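You operate a simulated robot arm through the tools that you are given. There is no shell and no other tool. Be economical: measure what you need, move in short steps, check, and stop when the job is done.

You run a simulated robot arm. Do the job below in one go: nothing can be reset, and whatever is moved stays where it is left.

TASK
Shut the fence and comb both ends of the pack even.
Fine: use the comb that the white order sheet names; it goes back on its mat. Set down upright: what you pick out.

Only the result counts: the job must be done as asked and must still hold three seconds after the hand-in. Knocking over, shifting, dropping, spilling or breaking anything else fails it. Flat cloth is picked up by pressing the open fingertips on it (5 to 10 N) and closing them slowly along it; thin cloth reads only 2 to 8 mm in the jaws.

THE ROBOT
A 5-joint arm with a two-finger parallel gripper, fixed in place. Base frame: the origin is at the foot of the arm, x ahead of it, y to its left, z up; the work surface is at about z = 0. Units: mm, rad, N and s.
With the tool pointing down near the work surface it reaches from about 260 to 600 mm from the base axis. Its first joint turns from -1.152 to 1.152 rad. The tool tilts only in the upright plane through the base axis and itself; it spins freely about its own axis. Payload 1.57 kg.
Tool frame: the origin (TCP) lies between the finger pads and is the grasp point; the fingertips stand 30 mm ahead of it; z points along the fingers, y is the line along which they close. Largest opening 80 mm; finger width 17, thickness 12; the body of the gripper, 40 by 82 mm, starts 80 mm behind the TCP.
Orientation is told as [roll, pitch, yaw] about the base's x, y, z axes, in that order, counted from this pose: with the fingers straight down and closing along the base's y, the tool's x points along the base's -x, its y along +y and its z along -z.

THE INTERFACE
- The arm moves only by the tool nudge_tool. Its argument "targets" is a list of rows, each an object (a shift or turn left out is 0, a gripper value left out holds the last) with "xyz": the shift along the tool's x, y, z in m, a list of three; "rotation": the turn, a rotation vector about the tool's x, y, z in rad, a list of three; "hand": the opening in per cent of the stroke, from 0 (shut) to 100 (fully open). In form: [{"xyz": [tx, ty, tz], "rotation": [rx, ry, rz], "hand": hand}, ...]. A call has 1 to 12 rows; each row shifts and turns the commanded pose from where the row before left it, along the tool's axes as they then stand. Each row takes 0.2 s and may step no farther than 50 mm and 0.15 rad from the row before; otherwise, or with a gripper value out of range, the whole call is refused. A pose out of reach is approached as far as the arm can. The call stops where the force on the tool passes 60 N (or 10 N more than at its start, if that is more) or the arm is blocked; 0.2 s more then pass. The fingers move at their own pace (about 153 mm/s each) and stop on an object; they squeeze with about 37 N. The grip force told is the motor's: it shows also when the fingers shut on nothing. Time passes only in rows, and 0.2 s behind the last, so rows that do not move let the fingers close. The reply holds the time, the measured pose of the TCP, the force on the tool along the base axes, the opening and the grip force, in the units named above and with some noise, with the torque about the TCP (base axes, N m) and any sound that the robot's microphone picked up.
- Cameras (640 x 400 px; columns grow to the right, rows downward): "scene" is fixed at [63.8, 430.3, 520]; the picture's right is [-0.34, -0.94, 0.00], its down [-0.56, 0.20, -0.81] and it looks along [0.76, -0.27, -0.59] (base axes); focal length 265 px, centre (320, 200). "wrist" rides on the gripper at [72, -7, -122] in the tool frame; the picture's right is [0.09, 1.00, 0.00], its down [-0.84, 0.08, -0.54] and it looks along [-0.54, 0.05, 0.84] (tool axes); focal length 238 px, centre (320, 200). There is no depth. A picture from a camera that has moved, and an enlarged one, comes with that camera's place and axes in the base frame and with its lens.
- camera(camera): a new picture of that camera. The clock stands still meanwhile.
- close_up(camera, box): a new picture of the part [left, top, right, bottom] of that camera's present view, enlarged. The clock stands still meanwhile.
- finish_job(): hands the job in; it is judged then, once.

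Work in short steps. Places have to be worked out from the pictures, the camera data and where the tool is seen: move nearer, look again, correct. Check each grasp and each placing, and mend what went wrong. You have 120 turns and 68 pictures in all, those below and enlarged ones among them. Open the gripper and draw the arm clear of the work before you hand the job in, unless the task says otherwise; then end with one line.

The tools are called after ">>>" by a JSON object that holds its "method" and its "body". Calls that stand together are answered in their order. nudge_tool: Moves the arm, as the interface text tells. Its arguments: {"type":"object","properties":{"targets":{"type":"array"}},"required":["targets"]} The other tools are called the same way: camera (camera) takes a picture; close_up (camera, box) takes an enlarged picture of a part of a camera's view; finish_job () hands the job in.

At the start:

```text
t: 0.0
tool_pos: [271.3, 268.8, 340.5]
orientation: [-0.001, 0.0, 0.001]
wrist_force: [-0.3, -0.3, -0.5]
torque: [0.03, 0.04, 0.01]
grip_width: 79.9
finger_force: 0.1
```

scene: 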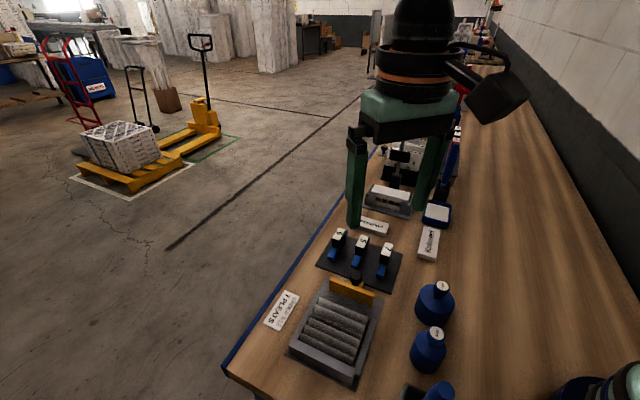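
wrist: 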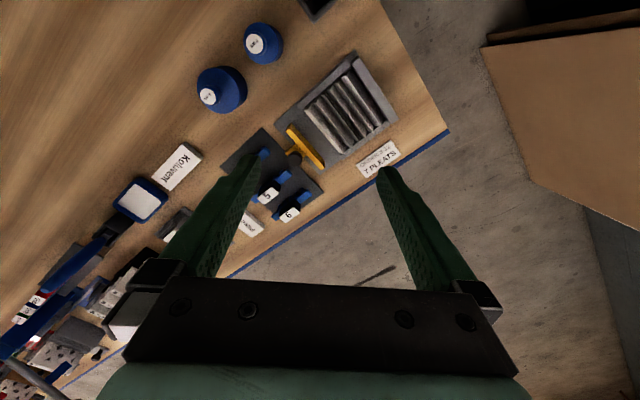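

The pictures show a tray with a pleat pack and an orange fence, a dark mat with three combs, and an order sheet. I enlarge these parts to read the labels.

>>> {"method": "close_up", "body": {"camera": "scene", "box": [240, 220, 420, 390]}}

>>> {"method": "close_up", "body": {"camera": "wrist", "box": [200, 40, 440, 240]}}

>>> {"method": "close_up", "body": {"camera": "scene", "box": [255, 285, 305, 335]}}

```text
2.35 times, centred on (330, 305) of scene
camera zoom: at [63.8, 430.3, 520.0], right [-0.34, -0.94, 0.0], down [-0.56, 0.2, -0.81], along [0.76, -0.27, -0.59], focal length 624 px, centre (296, -47)
```

zoom: 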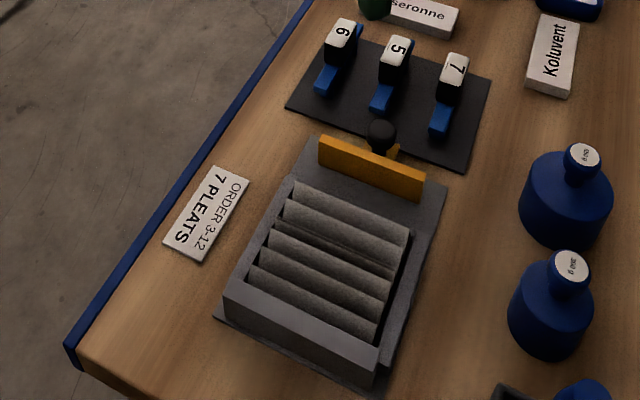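

```text
2.00 times, centred on (320, 140) of wrist
camera zoom: at [199.6, 262.2, 461.0], right [-0.09, 1.0, 0.0], down [0.84, 0.08, 0.54], along [0.54, 0.05, -0.84], focal length 477 px, centre (320, 320)
```

zoom: 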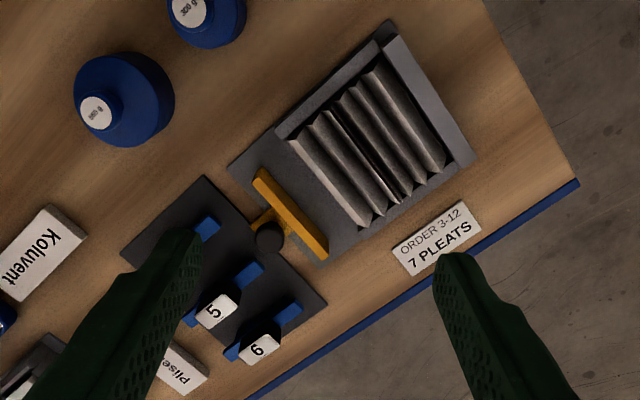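

```text
8.00 times, centred on (280, 310) of scene
camera zoom: at [63.8, 430.3, 520.0], right [-0.34, -0.94, 0.0], down [-0.56, 0.2, -0.81], along [0.76, -0.27, -0.59], focal length 2123 px, centre (640, -680)
```

zoom: 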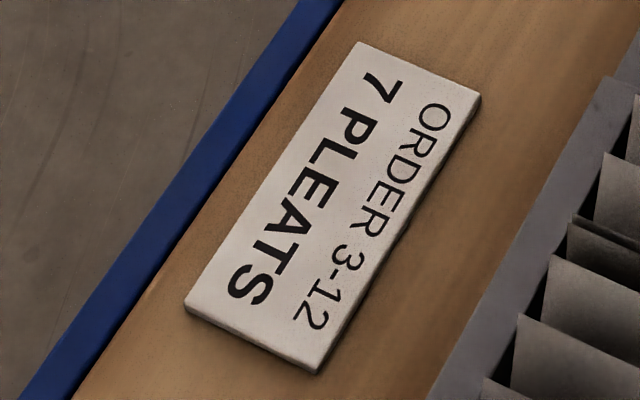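

The order names comb 7. I move back a bit and lower for a better look at the tray and mat.

>>> {"method": "nudge_tool", "body": {"targets": [{"xyz": [0.025, 0.0, 0.035]}, {"xyz": [0.025, 0.0, 0.035]}, {"xyz": [0.02, 0.0, 0.03]}]}}

>>> {"method": "camera", "body": {"camera": "wrist"}}

```text
t: 0.8
tool_pos: [201.5, 267.9, 241.2]
orientation: [-0.001, 0.001, 0.002]
wrist_force: [0.2, 0.5, -1.0]
torque: [0.0, 0.01, -0.02]
grip_width: 79.9
finger_force: 0.0
```

```text
62 pictures are left
camera wrist: at [129.2, 261.3, 363.0], right [-0.09, 1.0, 0.0], down [0.84, 0.08, 0.54], along [0.54, 0.05, -0.84], focal length 238 px, centre (320, 200)
```

wrist: 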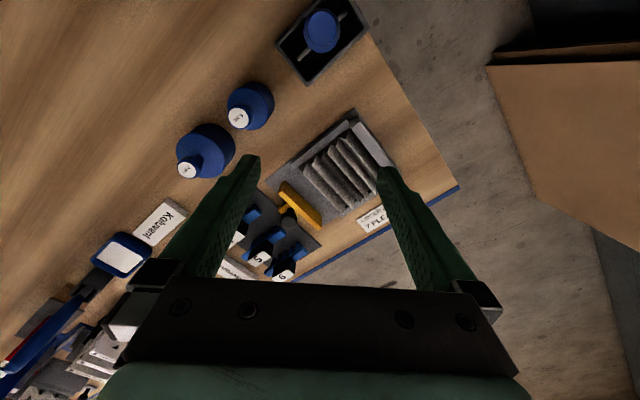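

Let me enlarge the tray and combs.

>>> {"method": "close_up", "body": {"camera": "wrist", "box": [225, 95, 415, 295]}}

```text
2.00 times, centred on (320, 195) of wrist
camera zoom: at [129.2, 261.3, 363.0], right [-0.09, 1.0, 0.0], down [0.84, 0.08, 0.54], along [0.54, 0.05, -0.84], focal length 477 px, centre (320, 210)
```

zoom: 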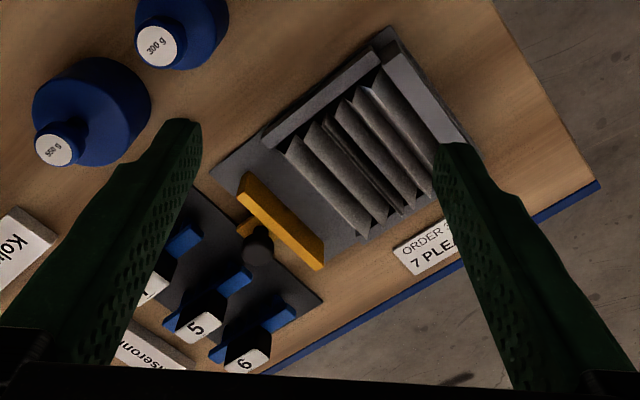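

I go nearer to the combs: TCP to about (300,180,175).

>>> {"method": "nudge_tool", "body": {"targets": [{"xyz": [-0.033, -0.029, 0.02]}, {"xyz": [-0.033, -0.029, 0.02]}, {"xyz": [-0.033, -0.03, 0.025]}]}}

>>> {"method": "camera", "body": {"camera": "wrist"}}

```text
refused: row 3 steps farther than a row can; nothing moved
```

```text
60 pictures are left
camera wrist: at [129.2, 261.3, 363.0], right [-0.09, 1.0, 0.0], down [0.84, 0.08, 0.54], along [0.54, 0.05, -0.84], focal length 238 px, centre (320, 200)
```

wrist: 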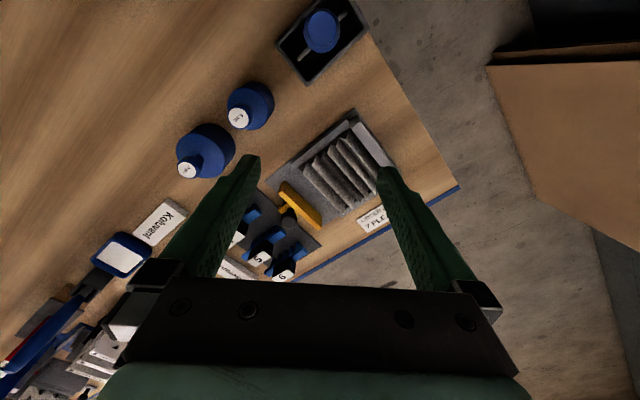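

One row was too long; I use smaller rows.

>>> {"method": "nudge_tool", "body": {"targets": [{"xyz": [-0.025, -0.022, 0.017]}, {"xyz": [-0.025, -0.022, 0.017]}, {"xyz": [-0.025, -0.022, 0.017]}, {"xyz": [-0.024, -0.022, 0.016]}]}}

>>> {"method": "camera", "body": {"camera": "wrist"}}

```text
t: 1.8
tool_pos: [298.3, 181.3, 172.4]
orientation: [0.0, 0.001, 0.002]
wrist_force: [-1.0, -0.2, 0.0]
torque: [0.0, -0.01, -0.02]
grip_width: 79.7
finger_force: 0.0
```

```text
59 pictures are left
camera wrist: at [226.3, 174.4, 294.0], right [-0.09, 1.0, 0.0], down [0.84, 0.08, 0.54], along [0.54, 0.05, -0.84], focal length 238 px, centre (320, 200)
```

wrist: 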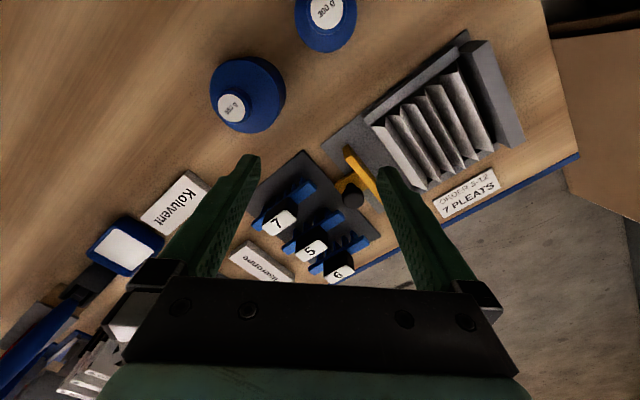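

>>> {"method": "close_up", "body": {"camera": "wrist", "box": [240, 145, 400, 295]}}

>>> {"method": "close_up", "body": {"camera": "wrist", "box": [320, 25, 540, 225]}}

>>> {"method": "close_up", "body": {"camera": "scene", "box": [310, 215, 410, 300]}}

```text
2.67 times, centred on (320, 220) of wrist
camera zoom: at [226.3, 174.4, 294.0], right [-0.09, 1.0, 0.0], down [0.84, 0.08, 0.54], along [0.54, 0.05, -0.84], focal length 636 px, centre (320, 147)
```

zoom: 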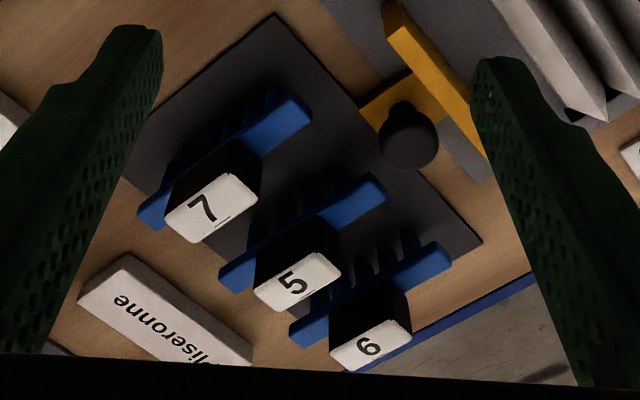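

```text
2.00 times, centred on (430, 125) of wrist
camera zoom: at [226.3, 174.4, 294.0], right [-0.09, 1.0, 0.0], down [0.84, 0.08, 0.54], along [0.54, 0.05, -0.84], focal length 477 px, centre (100, 350)
```

zoom: 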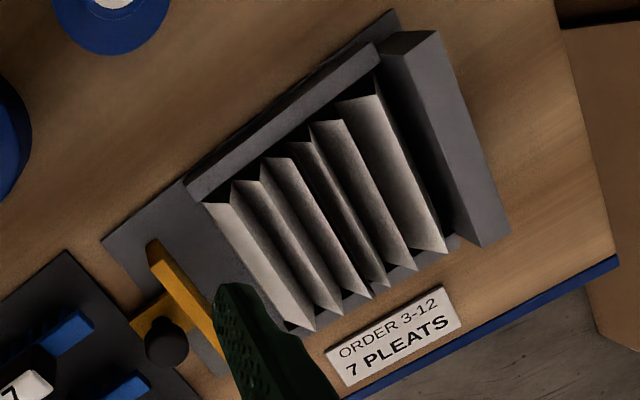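

```text
4.71 times, centred on (360, 258) of scene
camera zoom: at [63.8, 430.3, 520.0], right [-0.34, -0.94, 0.0], down [-0.56, 0.2, -0.81], along [0.76, -0.27, -0.59], focal length 1249 px, centre (132, -71)
```

zoom: 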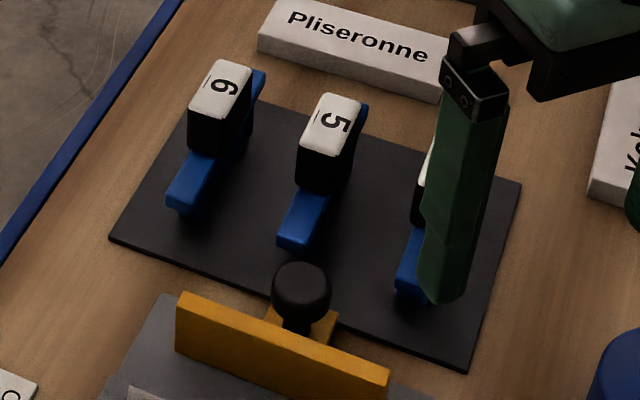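

The comb stands upright on its teeth with a block handle, top at about z 66. The fence has a knob near (387,231,35). I move above the knob and turn so that the fingers close along the fence line.

>>> {"method": "nudge_tool", "body": {"targets": [{"xyz": [-0.03, 0.017, 0.007]}, {"xyz": [-0.03, 0.017, 0.007]}, {"xyz": [-0.029, 0.016, 0.007]}, {"rotation": [0, 0, 0.15]}, {"rotation": [0, 0, 0.15]}, {"rotation": [0, 0, 0.15]}, {"rotation": [0, 0, 0.15]}, {"rotation": [0, 0, 0.15]}]}}

>>> {"method": "camera", "body": {"camera": "wrist"}}

>>> {"method": "camera", "body": {"camera": "scene"}}

```text
t: 3.6
tool_pos: [390.0, 231.1, 151.4]
orientation: [0.001, 0.0, -0.754]
wrist_force: [-1.2, 0.0, 0.3]
torque: [0.04, -0.01, -0.02]
grip_width: 80.0
finger_force: 0.1
```

```text
55 pictures are left
camera wrist: at [332.6, 275.5, 273.3], right [0.61, 0.79, 0.0], down [0.66, -0.52, 0.54], along [0.43, -0.33, -0.84], focal length 238 px, centre (320, 200)
```

wrist: 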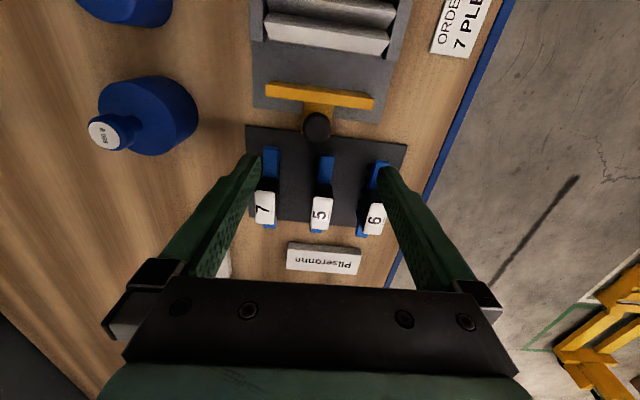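

```text
54 pictures are left
```

scene: 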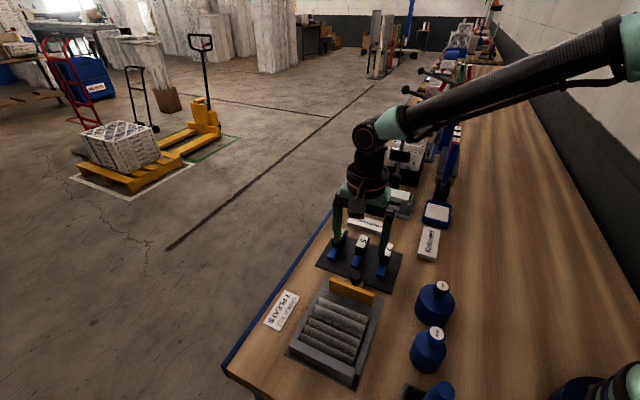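

The fence lies at 45°, with the knob at about (383,234). I fine-align, narrow the fingers to 50 mm and descend around the knob.

>>> {"method": "nudge_tool", "body": {"targets": [{"xyz": [0.007, -0.0025, 0.0], "rotation": [0, 0, 0.031], "hand": 62}, {"xyz": [0, 0, 0.035]}, {"xyz": [0, 0, 0.035]}]}}

>>> {"method": "camera", "body": {"camera": "wrist"}}

>>> {"method": "close_up", "body": {"camera": "scene", "box": [310, 205, 430, 305]}}

```text
t: 4.4
tool_pos: [382.6, 233.6, 81.1]
orientation: [0.0, 0.0, -0.781]
wrist_force: [0.1, 0.1, 1.0]
torque: [0.05, 0.02, -0.04]
grip_width: 49.7
finger_force: 0.0
```

```text
53 pictures are left
camera wrist: at [326.9, 279.0, 202.4], right [0.64, 0.77, 0.0], down [0.65, -0.53, 0.54], along [0.42, -0.34, -0.84], focal length 238 px, centre (320, 200)
```

wrist: 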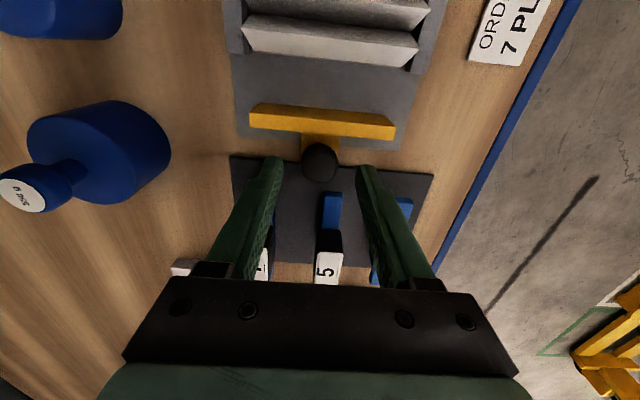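

```text
4.00 times, centred on (370, 255) of scene
camera zoom: at [63.8, 430.3, 520.0], right [-0.34, -0.94, 0.0], down [-0.56, 0.2, -0.81], along [0.76, -0.27, -0.59], focal length 1062 px, centre (120, -20)
```

zoom: 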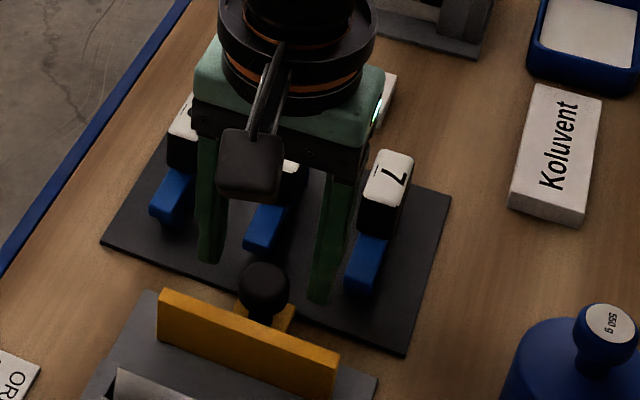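

The fingers straddle the knob. I go down to z≈46 and close.

>>> {"method": "nudge_tool", "body": {"targets": [{"xyz": [-0.0015, 0, 0.018]}, {"xyz": [0, 0, 0.017]}, {"hand": 0}, {}, {}]}}

```text
t: 5.6
tool_pos: [383.0, 232.3, 47.8]
orientation: [-0.002, 0.0, -0.78]
wrist_force: [-3.0, -2.4, 3.8]
torque: [-0.03, 0.04, -0.01]
grip_width: 27.2
finger_force: 38.0
```

The knob is held at 27 mm. I drag the fence toward the pack in small steps.

>>> {"method": "nudge_tool", "body": {"targets": [{"xyz": [0.004, 0, 0]}, {"xyz": [0.004, 0, 0]}, {"xyz": [0.004, 0, 0]}, {"xyz": [0.004, 0, 0]}, {"xyz": [0.004, 0, 0]}]}}

```text
t: 6.8
tool_pos: [368.5, 246.0, 45.8]
orientation: [-0.001, 0.0, -0.78]
wrist_force: [-9.0, -10.2, 11.8]
torque: [-0.14, 0.15, -0.02]
grip_width: 27.1
finger_force: 37.5
```

The fence slides; a slight sideways and downward preload has built up, so I relieve that while going on.

>>> {"method": "nudge_tool", "body": {"targets": [{"xyz": [0.004, -0.001, -0.0007]}, {"xyz": [0.004, -0.001, -0.0007]}, {"xyz": [0.004, 0, 0]}, {"xyz": [0.004, 0, 0]}]}}

>>> {"method": "camera", "body": {"camera": "wrist"}}

```text
t: 7.8
tool_pos: [360.4, 255.2, 49.5]
orientation: [0.005, -0.003, -0.785]
wrist_force: [30.0, -20.7, -11.2]
torque: [-0.29, -0.41, -0.07]
grip_width: 27.3
finger_force: 37.4
```

```text
51 pictures are left
camera wrist: at [303.3, 301.6, 170.7], right [0.64, 0.77, 0.01], down [0.64, -0.54, 0.54], along [0.42, -0.34, -0.84], focal length 238 px, centre (320, 200)
```

wrist: 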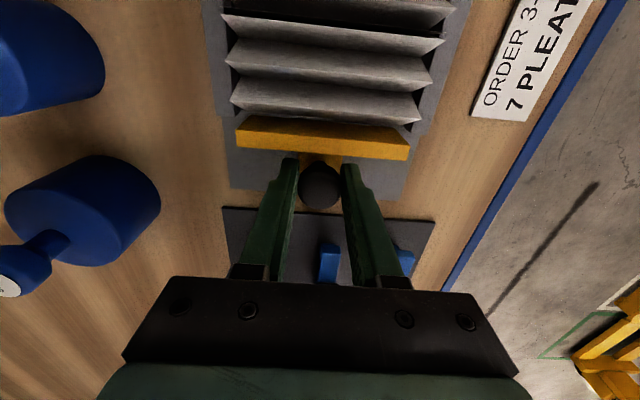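

Force rose to 36 N as the fence meets the pack. I look closely before pushing more.

>>> {"method": "close_up", "body": {"camera": "wrist", "box": [200, 60, 450, 216]}}

>>> {"method": "close_up", "body": {"camera": "scene", "box": [280, 255, 400, 390]}}

```text
2.56 times, centred on (325, 138) of wrist
camera zoom: at [303.3, 301.6, 170.7], right [0.64, 0.77, 0.01], down [0.64, -0.54, 0.54], along [0.42, -0.34, -0.84], focal length 610 px, centre (307, 359)
```

zoom: 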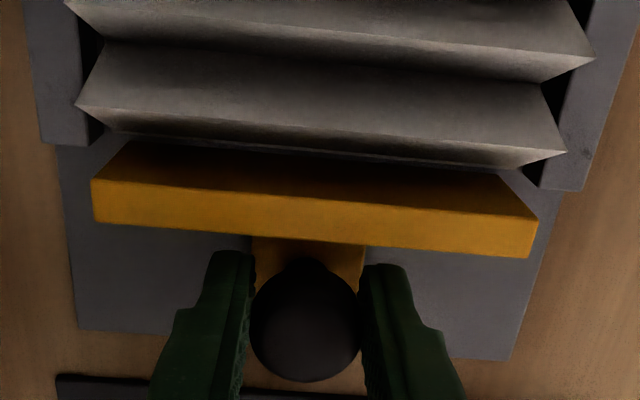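

```text
2.96 times, centred on (340, 322) of scene
camera zoom: at [63.9, 430.3, 519.9], right [-0.34, -0.94, 0.0], down [-0.56, 0.2, -0.81], along [0.76, -0.27, -0.59], focal length 786 px, centre (261, -163)
```

zoom: 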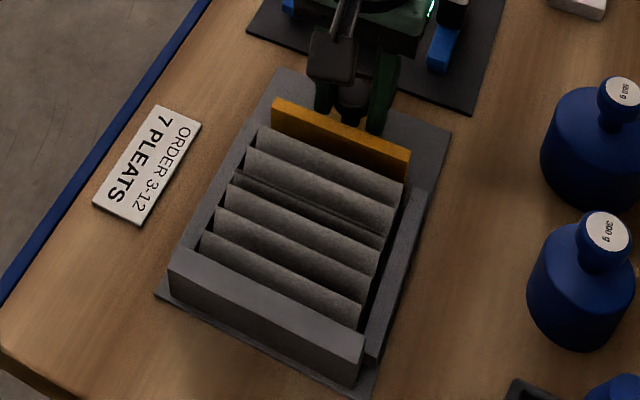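

The fence is straight, just meeting the first pleat and centred between the side walls. I continue pushing in 2 mm steps.

>>> {"method": "nudge_tool", "body": {"targets": [{"xyz": [0.002, 0, 0.0008]}, {"xyz": [0.002, 0, 0]}, {}]}}

```text
t: 8.6
tool_pos: [355.6, 259.2, 49.1]
orientation: [0.004, -0.002, -0.786]
wrist_force: [27.3, -19.6, 15.7]
torque: [-0.35, -0.53, -0.01]
grip_width: 26.8
finger_force: 37.6
```

It still moves at a steady force; I continue.

>>> {"method": "nudge_tool", "body": {"targets": [{"xyz": [0.003, 0, -0.0006]}, {"xyz": [0.003, 0, 0]}, {"xyz": [0.003, 0, 0]}, {}]}}

```text
t: 9.6
tool_pos: [351.8, 263.6, 47.7]
orientation: [0.007, -0.002, -0.787]
wrist_force: [50.3, -25.6, -13.6]
torque: [-0.9, -0.33, 0.98]
grip_width: 23.9
finger_force: 36.4
```

The force reached 56 N and the grip slid a little on the round knob. I look.

>>> {"method": "camera", "body": {"camera": "wrist"}}

>>> {"method": "close_up", "body": {"camera": "scene", "box": [280, 255, 400, 390]}}

```text
48 pictures are left
camera wrist: at [295.3, 309.4, 169.1], right [0.64, 0.77, 0.01], down [0.64, -0.54, 0.54], along [0.42, -0.34, -0.84], focal length 238 px, centre (320, 200)
```

wrist: 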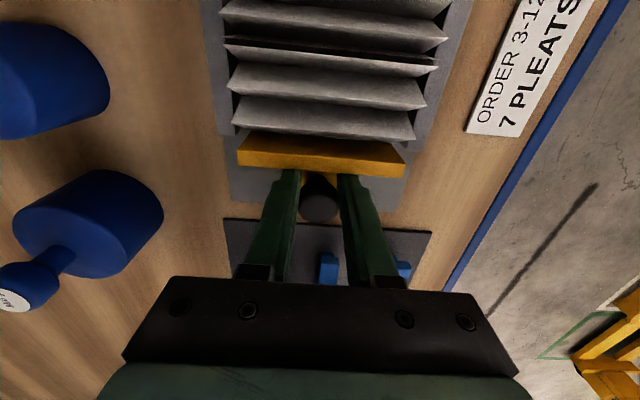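

```text
2.96 times, centred on (340, 322) of scene
camera zoom: at [63.9, 430.4, 519.9], right [-0.34, -0.94, 0.0], down [-0.56, 0.2, -0.81], along [0.76, -0.27, -0.59], focal length 786 px, centre (261, -163)
```

zoom: 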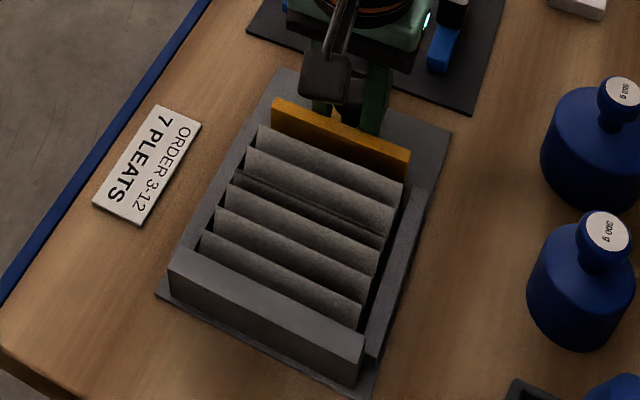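

The fence hasn't moved further even with the fingers now pushing its plate at 56 N, so it is at its stop. I open, back off, lift, and check whether it stays.

>>> {"method": "nudge_tool", "body": {"targets": [{"hand": 55}, {}, {"xyz": [-0.008, 0, 0]}, {"xyz": [-0.004, 0, -0.03]}, {"xyz": [0, 0, -0.05]}, {"xyz": [0, 0, -0.04]}]}}

>>> {"method": "camera", "body": {"camera": "wrist"}}

>>> {"method": "close_up", "body": {"camera": "scene", "box": [280, 255, 400, 390]}}

```text
t: 11.0
tool_pos: [356.7, 260.4, 166.3]
orientation: [-0.002, 0.0, -0.781]
wrist_force: [-0.3, 0.3, 0.1]
torque: [-0.01, 0.04, -0.01]
grip_width: 44.3
finger_force: 0.0
```

```text
46 pictures are left
camera wrist: at [300.3, 305.6, 288.0], right [0.63, 0.77, 0.0], down [0.65, -0.53, 0.54], along [0.42, -0.34, -0.84], focal length 238 px, centre (320, 200)
```

wrist: 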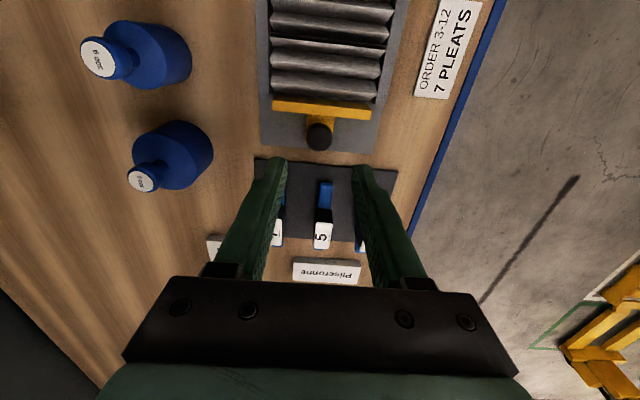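

```text
2.96 times, centred on (340, 322) of scene
camera zoom: at [63.8, 430.3, 520.0], right [-0.34, -0.94, 0.0], down [-0.56, 0.2, -0.81], along [0.76, -0.27, -0.59], focal length 786 px, centre (261, -163)
```

zoom: 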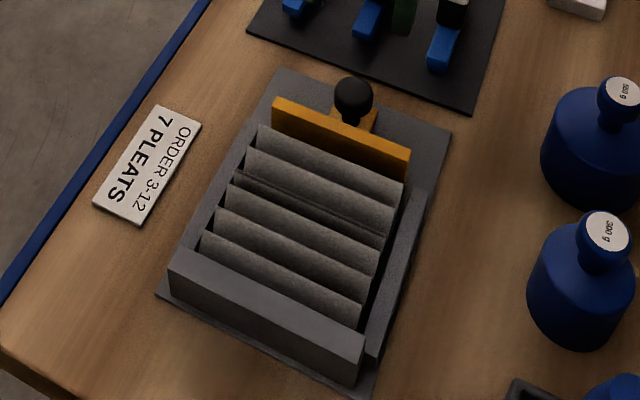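

The fence stays shut. Now I move toward comb 7 (about c=390, a=-191 in tray axes, x≈411, y≈141) and look.

>>> {"method": "nudge_tool", "body": {"targets": [{"xyz": [-0.04, -0.015, 0]}, {"xyz": [-0.04, -0.015, 0]}, {"xyz": [-0.038, -0.016, 0.02]}]}}

>>> {"method": "camera", "body": {"camera": "wrist"}}

>>> {"method": "close_up", "body": {"camera": "scene", "box": [310, 205, 430, 305]}}

```text
t: 11.8
tool_pos: [407.9, 141.5, 148.9]
orientation: [-0.001, 0.0, -0.779]
wrist_force: [0.6, 0.3, 0.3]
torque: [-0.01, 0.01, 0.04]
grip_width: 44.3
finger_force: 0.0
```

```text
44 pictures are left
camera wrist: at [352.2, 187.2, 269.6], right [0.63, 0.77, 0.0], down [0.65, -0.53, 0.54], along [0.42, -0.34, -0.84], focal length 238 px, centre (320, 200)
```

wrist: 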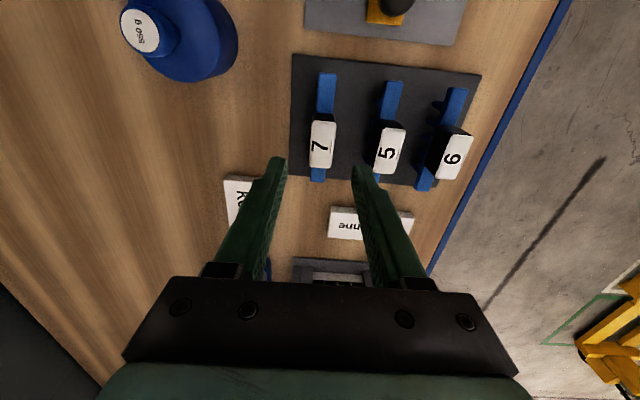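

```text
4.00 times, centred on (370, 255) of scene
camera zoom: at [63.8, 430.3, 520.0], right [-0.34, -0.94, 0.0], down [-0.56, 0.2, -0.81], along [0.76, -0.27, -0.59], focal length 1062 px, centre (120, -20)
```

zoom: 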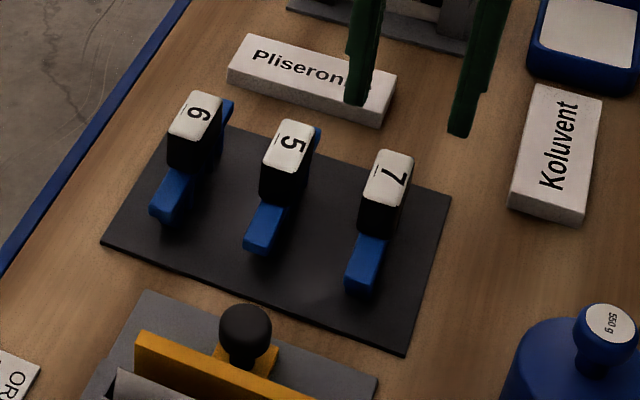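

Comb 7's handle is centred at about (410,143), top near z 70, and aligned at 45°. I align and descend to grip it at z≈62.

>>> {"method": "nudge_tool", "body": {"targets": [{"xyz": [0, 0.0027, 0.03], "rotation": [0, 0, 0.005]}, {"xyz": [0, 0, 0.03]}, {"xyz": [0, 0, 0.027]}]}}

>>> {"method": "camera", "body": {"camera": "wrist"}}

>>> {"method": "close_up", "body": {"camera": "scene", "box": [340, 205, 420, 290]}}

```text
t: 12.6
tool_pos: [409.8, 142.5, 62.4]
orientation: [0.0, 0.0, -0.784]
wrist_force: [0.1, 0.5, 0.5]
torque: [-0.05, 0.01, -0.02]
grip_width: 44.3
finger_force: 0.0
```

```text
42 pictures are left
camera wrist: at [354.4, 189.0, 183.1], right [0.64, 0.77, 0.0], down [0.65, -0.54, 0.54], along [0.42, -0.35, -0.84], focal length 238 px, centre (320, 200)
```

wrist: 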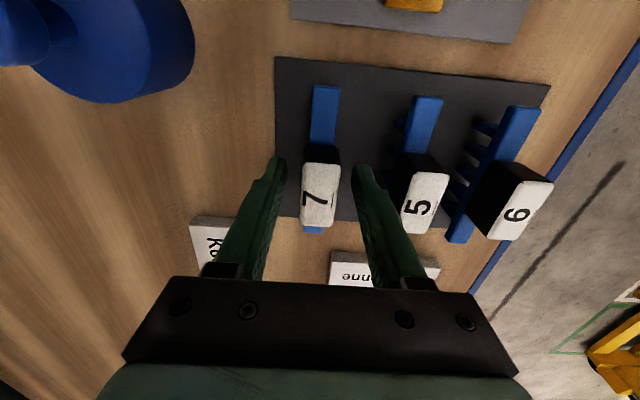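

```text
4.71 times, centred on (380, 248) of scene
camera zoom: at [63.8, 430.3, 520.0], right [-0.34, -0.94, 0.0], down [-0.56, 0.2, -0.81], along [0.76, -0.27, -0.59], focal length 1249 px, centre (38, -24)
```

zoom: 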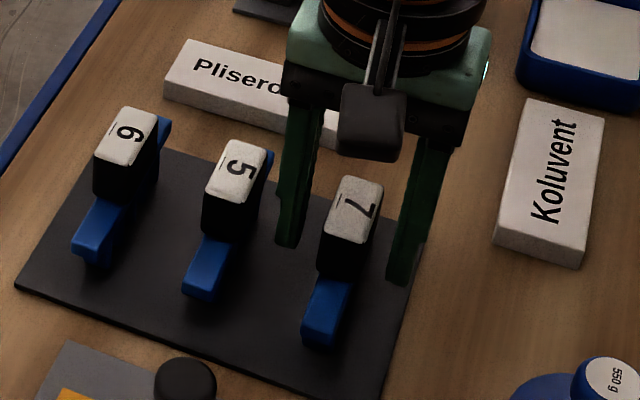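

The handle sits centred between the fingers. I close.

>>> {"method": "nudge_tool", "body": {"targets": [{"hand": 25}, {"hand": 15}, {"hand": 0}, {}, {}]}}

```text
t: 13.8
tool_pos: [409.5, 142.7, 62.6]
orientation: [0.0, 0.001, -0.785]
wrist_force: [0.7, 0.0, 0.3]
torque: [0.0, -0.01, -0.01]
grip_width: 21.3
finger_force: 34.1
```

Held at 21.3 mm. I lift it straight up and check it, noting the resting pose (409.6,142.6,62.5).

>>> {"method": "nudge_tool", "body": {"targets": [{"xyz": [0, 0, -0.01]}, {"xyz": [0, 0, -0.03]}, {"xyz": [0, 0, -0.04]}, {"xyz": [0, 0, -0.02]}]}}

>>> {"method": "camera", "body": {"camera": "wrist"}}

>>> {"method": "close_up", "body": {"camera": "scene", "box": [330, 170, 430, 270]}}

```text
t: 14.8
tool_pos: [408.5, 143.6, 161.9]
orientation: [0.0, 0.001, -0.786]
wrist_force: [-0.1, -0.3, -1.1]
torque: [0.02, 0.01, -0.01]
grip_width: 21.3
finger_force: 34.8
```

```text
40 pictures are left
camera wrist: at [354.2, 190.1, 283.3], right [0.64, 0.77, 0.0], down [0.65, -0.54, 0.54], along [0.42, -0.35, -0.84], focal length 238 px, centre (320, 200)
```

wrist: 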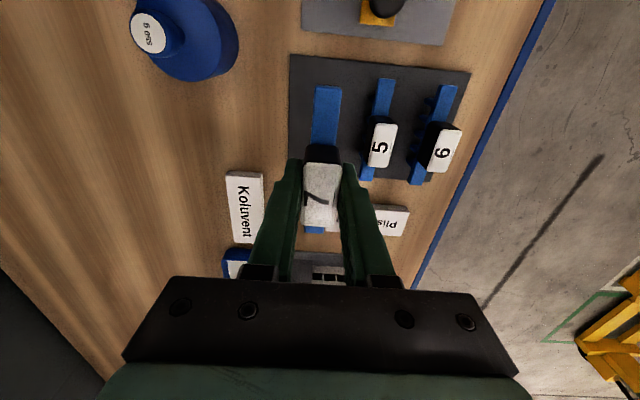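

```text
4.00 times, centred on (380, 220) of scene
camera zoom: at [63.8, 430.3, 520.0], right [-0.34, -0.94, 0.0], down [-0.56, 0.2, -0.81], along [0.76, -0.27, -0.59], focal length 1062 px, centre (80, 120)
```

zoom: 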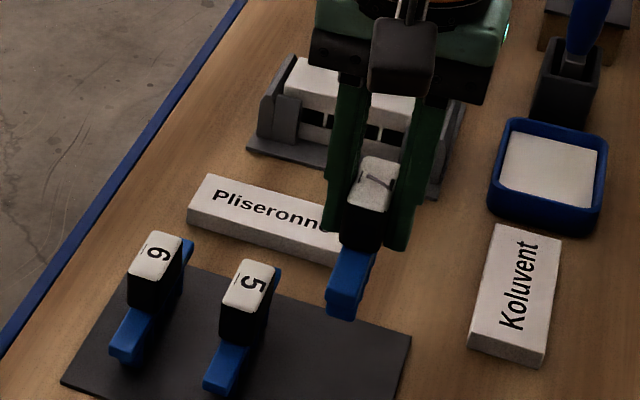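

The comb is held level. I carry it over the pack at about z 190 and view the teeth and the cavity.

>>> {"method": "nudge_tool", "body": {"targets": [{"xyz": [0.04, 0.005, -0.015]}, {"xyz": [0.04, 0.01, -0.015]}, {"xyz": [0.04, 0.01, 0]}, {"xyz": [0.04, 0.01, 0]}, {"xyz": [0.038, 0.01, 0]}]}}

>>> {"method": "camera", "body": {"camera": "wrist"}}

>>> {"method": "close_up", "body": {"camera": "scene", "box": [260, 180, 420, 300]}}

>>> {"method": "close_up", "body": {"camera": "scene", "box": [280, 275, 390, 385]}}

```text
t: 16.0
tool_pos: [301.3, 316.1, 190.7]
orientation: [0.0, 0.001, -0.785]
wrist_force: [0.2, 0.4, -0.5]
torque: [-0.02, 0.02, -0.01]
grip_width: 21.4
finger_force: 34.5
```

```text
38 pictures are left
camera wrist: at [246.6, 362.6, 313.4], right [0.64, 0.77, 0.0], down [0.65, -0.54, 0.54], along [0.42, -0.35, -0.84], focal length 238 px, centre (320, 200)
```

wrist: 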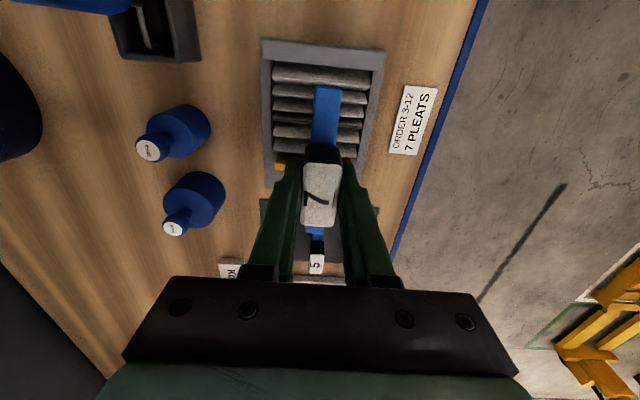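

```text
3.33 times, centred on (340, 240) of scene
camera zoom: at [63.8, 430.3, 520.0], right [-0.34, -0.94, 0.0], down [-0.56, 0.2, -0.81], along [0.76, -0.27, -0.59], focal length 885 px, centre (253, 67)
```

zoom: 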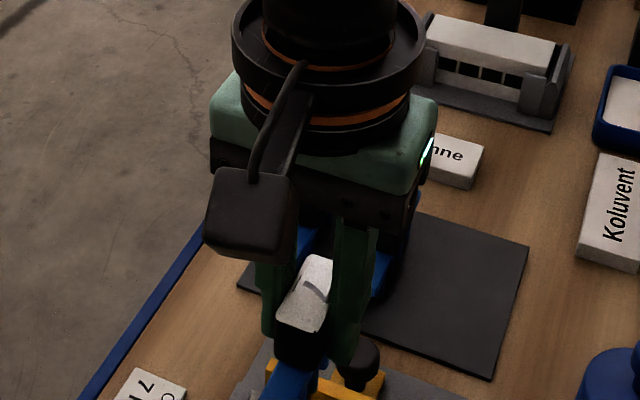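

```text
3.64 times, centred on (335, 330) of scene
camera zoom: at [63.8, 430.3, 520.0], right [-0.34, -0.94, 0.0], down [-0.56, 0.2, -0.81], along [0.76, -0.27, -0.59], focal length 965 px, centre (266, -273)
```

zoom: 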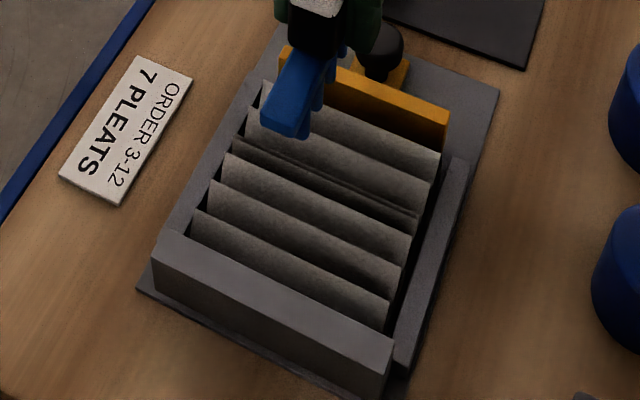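

To see the teeth of comb 7 from the side, I spin it a quarter-turn here in the air.

>>> {"method": "nudge_tool", "body": {"targets": [{"rotation": [0, 0, 0.15]}, {"rotation": [0, 0, 0.15]}, {"rotation": [0, 0, 0.15]}, {"rotation": [0, 0, 0.15]}, {"rotation": [0, 0, 0.15]}]}}

>>> {"method": "close_up", "body": {"camera": "scene", "box": [280, 230, 400, 310]}}

>>> {"method": "close_up", "body": {"camera": "wrist", "box": [240, 60, 400, 260]}}

```text
t: 17.2
tool_pos: [301.4, 315.2, 190.6]
orientation: [0.002, 0.0, -1.539]
wrist_force: [0.4, 0.2, -0.8]
torque: [0.0, 0.0, -0.02]
grip_width: 21.4
finger_force: 34.3
```

```text
5.00 times, centred on (340, 270) of scene
camera zoom: at [63.8, 430.3, 520.0], right [-0.34, -0.94, 0.0], down [-0.56, 0.2, -0.81], along [0.76, -0.27, -0.59], focal length 1327 px, centre (220, -150)
```

zoom: 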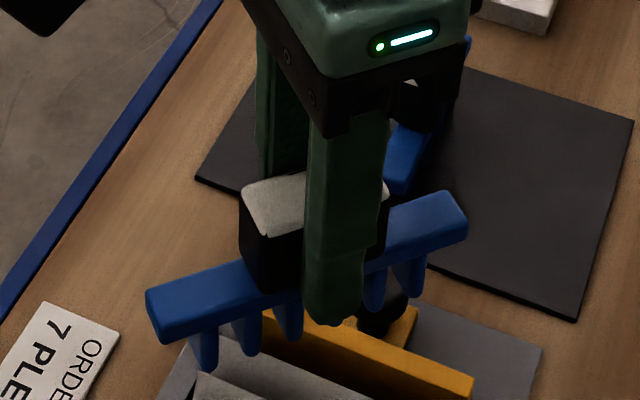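

```text
2.00 times, centred on (320, 160) of wrist
camera zoom: at [292.1, 387.0, 312.3], right [0.99, 0.13, 0.0], down [0.11, -0.83, 0.54], along [0.07, -0.54, -0.84], focal length 477 px, centre (320, 280)
```

zoom: 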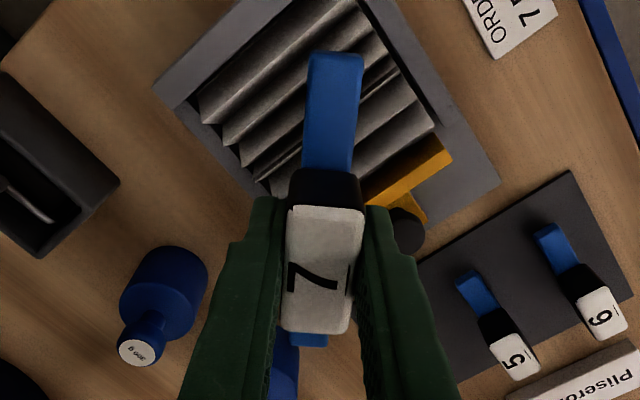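

Comb 7 has six tapered teeth, about 14.5 mm pitch, symmetric on the bar. I spin back and look closely at the pack from above.

>>> {"method": "nudge_tool", "body": {"targets": [{"rotation": [0, 0, -0.15]}, {"rotation": [0, 0, -0.15]}, {"rotation": [0, 0, -0.15]}, {"rotation": [0, 0, -0.15]}, {"rotation": [0, 0, -0.15]}]}}

>>> {"method": "close_up", "body": {"camera": "wrist", "box": [250, 30, 400, 190]}}

>>> {"method": "close_up", "body": {"camera": "scene", "box": [290, 285, 385, 390]}}

```text
t: 18.4
tool_pos: [301.6, 316.1, 190.9]
orientation: [0.0, 0.0, -0.782]
wrist_force: [-0.1, -0.1, -1.0]
torque: [0.01, -0.04, 0.01]
grip_width: 21.1
finger_force: 34.8
```

```text
2.50 times, centred on (325, 110) of wrist
camera zoom: at [245.7, 361.9, 312.3], right [0.64, 0.77, 0.0], down [0.65, -0.53, 0.54], along [0.42, -0.34, -0.84], focal length 596 px, centre (308, 425)
```

zoom: 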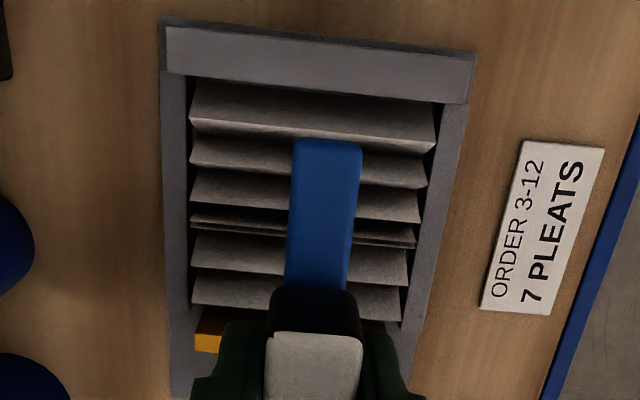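

```text
3.81 times, centred on (338, 338) of scene
camera zoom: at [63.8, 430.3, 520.0], right [-0.34, -0.94, 0.0], down [-0.56, 0.2, -0.81], along [0.76, -0.27, -0.59], focal length 1011 px, centre (253, -324)
```

zoom: 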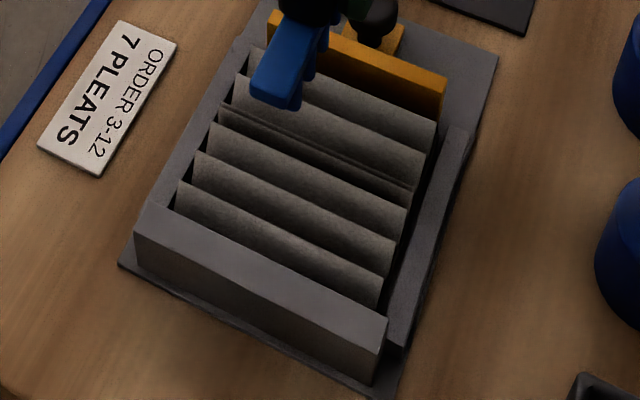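

I count seven ridges, with three bunched in the middle. I zoom in on the ridge ends to measure them well.

>>> {"method": "close_up", "body": {"camera": "wrist", "box": [250, 55, 320, 175]}}

>>> {"method": "close_up", "body": {"camera": "scene", "box": [305, 295, 355, 345]}}

```text
3.33 times, centred on (285, 115) of wrist
camera zoom: at [245.7, 361.9, 312.3], right [0.64, 0.77, 0.0], down [0.65, -0.53, 0.54], along [0.42, -0.34, -0.84], focal length 794 px, centre (437, 483)
```

zoom: 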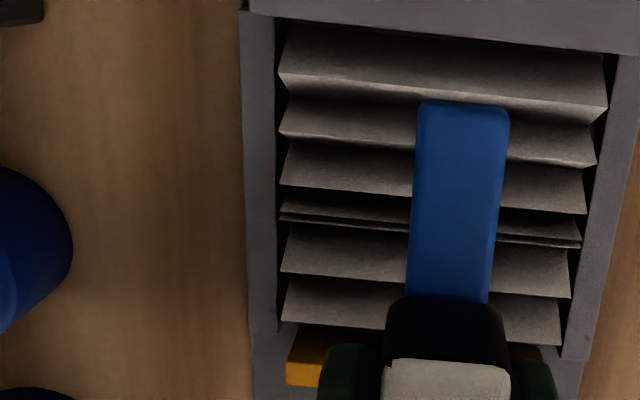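

```text
8.00 times, centred on (330, 320) of scene
camera zoom: at [63.8, 430.3, 520.0], right [-0.34, -0.94, 0.0], down [-0.56, 0.2, -0.81], along [0.76, -0.27, -0.59], focal length 2123 px, centre (240, -760)
```

zoom: 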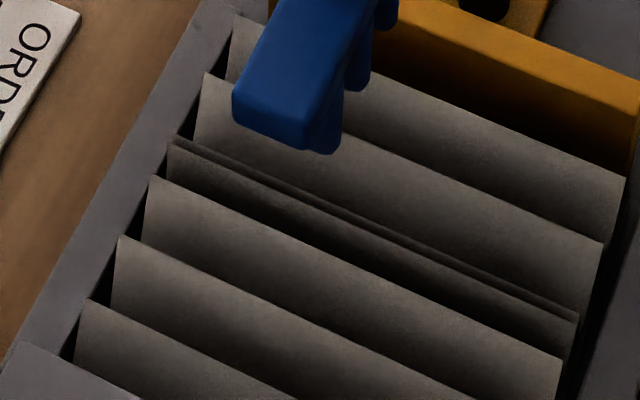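

Cavity runs from the fence front (a≈-43) to the far wall (a≈67), pleat ends at c≈382 and 487. I lower the comb over the low-c end (c≈400, a≈11.8) to just above the fence top and look.

>>> {"method": "nudge_tool", "body": {"targets": [{"xyz": [0.0015, -0.0368, 0]}, {"xyz": [0, 0, 0.03]}, {"xyz": [0, 0, 0.03]}, {"xyz": [0, 0, 0.024]}]}}

>>> {"method": "camera", "body": {"camera": "wrist"}}

>>> {"method": "close_up", "body": {"camera": "scene", "box": [290, 240, 410, 370]}}

```text
t: 19.4
tool_pos: [273.3, 290.6, 106.5]
orientation: [0.0, 0.001, -0.785]
wrist_force: [0.4, -0.2, -0.7]
torque: [0.02, -0.01, 0.01]
grip_width: 21.3
finger_force: 35.2
```

```text
29 pictures are left
camera wrist: at [217.7, 337.0, 227.7], right [0.64, 0.77, 0.0], down [0.65, -0.54, 0.54], along [0.42, -0.35, -0.84], focal length 238 px, centre (320, 200)
```

wrist: 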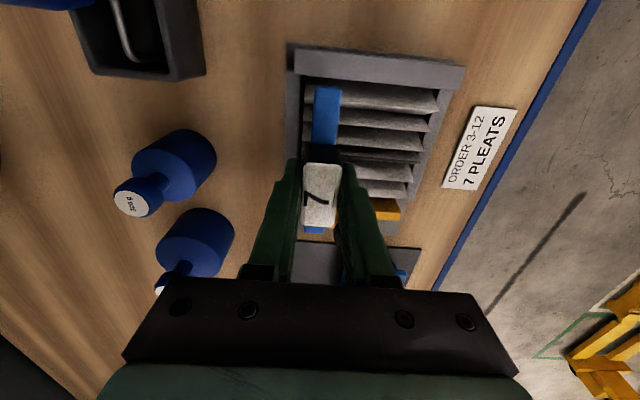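

```text
3.08 times, centred on (350, 305) of scene
camera zoom: at [63.8, 430.3, 520.0], right [-0.34, -0.94, 0.0], down [-0.56, 0.2, -0.81], along [0.76, -0.27, -0.59], focal length 817 px, centre (228, -123)
```

zoom: 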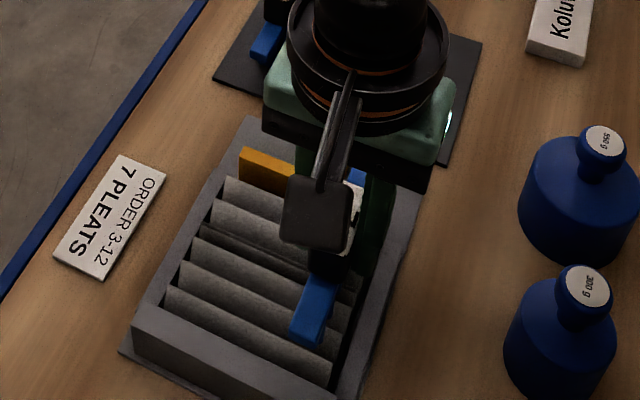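

I zoom in on this view to compare the bar with the walls and pleats.

>>> {"method": "close_up", "body": {"camera": "wrist", "box": [275, 40, 475, 240]}}

>>> {"method": "close_up", "body": {"camera": "wrist", "box": [335, 70, 455, 220]}}

```text
2.00 times, centred on (375, 140) of wrist
camera zoom: at [217.7, 337.0, 227.7], right [0.64, 0.77, 0.0], down [0.65, -0.54, 0.54], along [0.42, -0.35, -0.84], focal length 477 px, centre (210, 320)
```

zoom: 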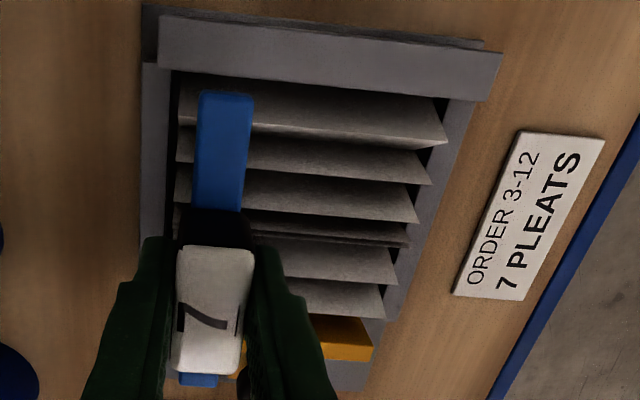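

```text
2.67 times, centred on (395, 145) of wrist
camera zoom: at [217.7, 337.0, 227.7], right [0.64, 0.77, 0.0], down [0.65, -0.54, 0.54], along [0.42, -0.35, -0.84], focal length 636 px, centre (120, 347)
```

zoom: 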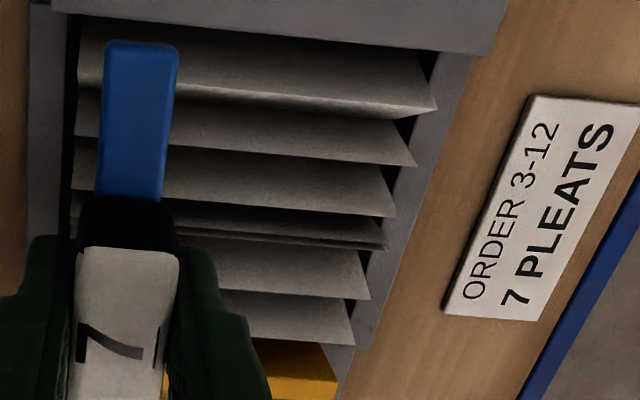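

The pleats weren't moved by the fence and the cavity centre is at a≈11. I shift 2 mm to centre the bar and lower in small steps watching the force.

>>> {"method": "nudge_tool", "body": {"targets": [{"xyz": [-0.002, 0.001, 0.003]}, {"xyz": [0, 0, 0.003]}, {"xyz": [0, 0, 0.003]}, {"xyz": [0, 0, 0.003]}]}}

```text
t: 20.4
tool_pos: [275.8, 288.7, 93.8]
orientation: [0.001, 0.001, -0.786]
wrist_force: [-0.8, 1.4, -1.7]
torque: [-0.01, -0.01, 0.02]
grip_width: 21.5
finger_force: 34.2
```

>>> {"method": "nudge_tool", "body": {"targets": [{"xyz": [0.0005, 0, 0.002]}, {"xyz": [0, 0, 0.002]}, {"xyz": [0, 0, 0.002]}]}}

>>> {"method": "close_up", "body": {"camera": "wrist", "box": [270, 40, 450, 240]}}

```text
t: 21.2
tool_pos: [277.1, 290.3, 87.9]
orientation: [0.001, -0.001, -0.785]
wrist_force: [-0.3, 0.7, -1.0]
torque: [0.0, -0.02, -0.03]
grip_width: 21.3
finger_force: 34.2
```

```text
2.00 times, centred on (360, 140) of wrist
camera zoom: at [220.2, 336.2, 209.8], right [0.64, 0.77, 0.0], down [0.65, -0.54, 0.54], along [0.42, -0.35, -0.84], focal length 477 px, centre (240, 320)
```

zoom: 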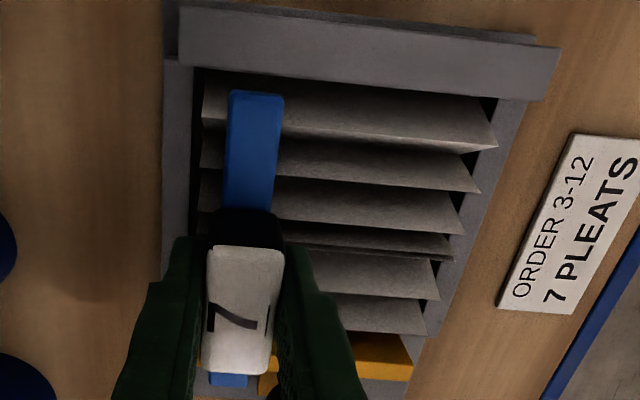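

Still no contact force with tips at about z 28. I keep lowering in 2 mm steps.

>>> {"method": "nudge_tool", "body": {"targets": [{"xyz": [0, 0, 0.002]}, {"xyz": [0, 0, 0.002]}, {"xyz": [0, 0, 0.002]}, {}]}}

```text
t: 22.2
tool_pos: [275.4, 289.3, 82.7]
orientation: [0.001, 0.001, -0.785]
wrist_force: [0.3, 0.2, -1.0]
torque: [0.02, 0.0, 0.02]
grip_width: 21.2
finger_force: 34.8
```

>>> {"method": "nudge_tool", "body": {"targets": [{"xyz": [0, 0, 0.002]}, {"xyz": [0, 0, 0.002]}, {}]}}

>>> {"method": "close_up", "body": {"camera": "wrist", "box": [270, 40, 450, 240]}}

>>> {"method": "close_up", "body": {"camera": "scene", "box": [290, 260, 390, 370]}}

```text
t: 23.0
tool_pos: [275.5, 290.1, 78.6]
orientation: [0.002, 0.0, -0.785]
wrist_force: [0.1, -0.3, -0.5]
torque: [-0.03, -0.01, 0.0]
grip_width: 21.3
finger_force: 34.2
```

```text
2.00 times, centred on (360, 140) of wrist
camera zoom: at [220.4, 336.5, 199.9], right [0.64, 0.77, 0.0], down [0.65, -0.54, 0.54], along [0.42, -0.35, -0.84], focal length 477 px, centre (240, 320)
```

zoom: 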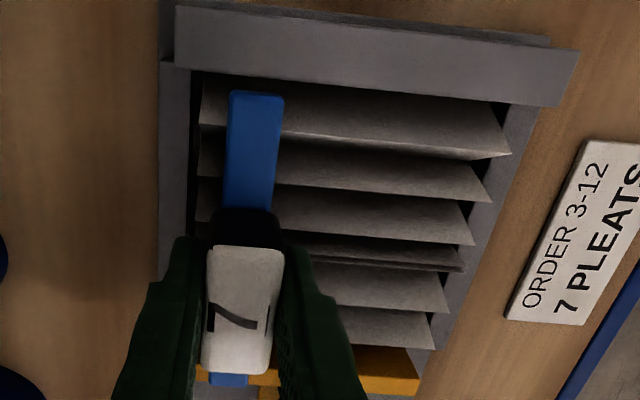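

```text
3.64 times, centred on (340, 315) of scene
camera zoom: at [63.8, 430.3, 520.0], right [-0.34, -0.94, 0.0], down [-0.56, 0.2, -0.81], along [0.76, -0.27, -0.59], focal length 965 px, centre (247, -218)
```

zoom: 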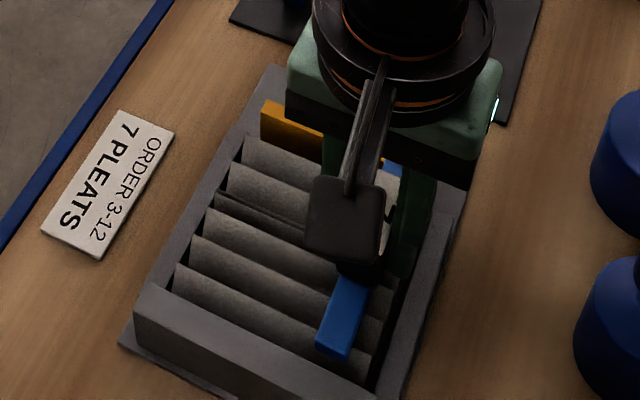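

No resistance yet; the bar is still above the pleats. I continue down.

>>> {"method": "nudge_tool", "body": {"targets": [{"xyz": [0, 0, 0.002]}, {"xyz": [0, 0, 0.002]}, {"xyz": [0, 0, 0.002]}, {}]}}

```text
t: 24.0
tool_pos: [274.5, 289.7, 73.5]
orientation: [0.0, 0.0, -0.786]
wrist_force: [-0.3, 0.3, 0.1]
torque: [0.01, 0.05, -0.01]
grip_width: 21.2
finger_force: 34.8
```

>>> {"method": "nudge_tool", "body": {"targets": [{"xyz": [0, 0, 0.0015]}, {"xyz": [0, 0, 0.0015]}, {}]}}

>>> {"method": "close_up", "body": {"camera": "wrist", "box": [270, 40, 450, 240]}}

```text
t: 24.8
tool_pos: [275.6, 289.9, 70.5]
orientation: [0.0, 0.001, -0.785]
wrist_force: [-0.6, -0.5, -1.4]
torque: [-0.01, -0.04, -0.01]
grip_width: 21.4
finger_force: 34.1
```

```text
2.00 times, centred on (360, 140) of wrist
camera zoom: at [220.6, 336.2, 191.3], right [0.64, 0.77, 0.0], down [0.65, -0.54, 0.54], along [0.42, -0.35, -0.84], focal length 477 px, centre (240, 320)
```

zoom: 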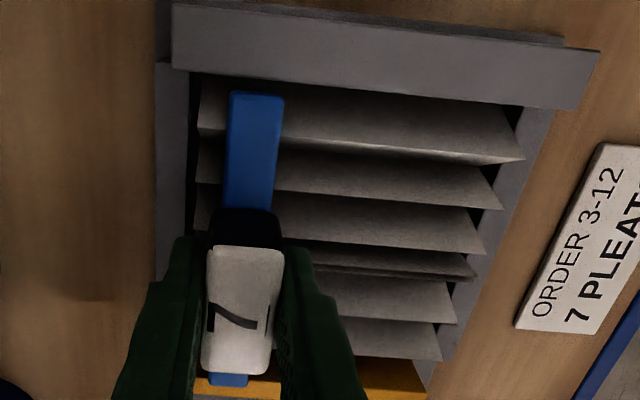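

Still free. I go down a few mm further until contact.

>>> {"method": "nudge_tool", "body": {"targets": [{"xyz": [0, 0, 0.0015]}, {"xyz": [0, 0, 0.0015]}, {}]}}

```text
t: 25.6
tool_pos: [276.2, 290.3, 67.9]
orientation: [-0.001, 0.0, -0.786]
wrist_force: [-1.6, -2.5, 11.2]
torque: [-0.11, 0.09, 0.02]
grip_width: 21.5
finger_force: 34.4
```

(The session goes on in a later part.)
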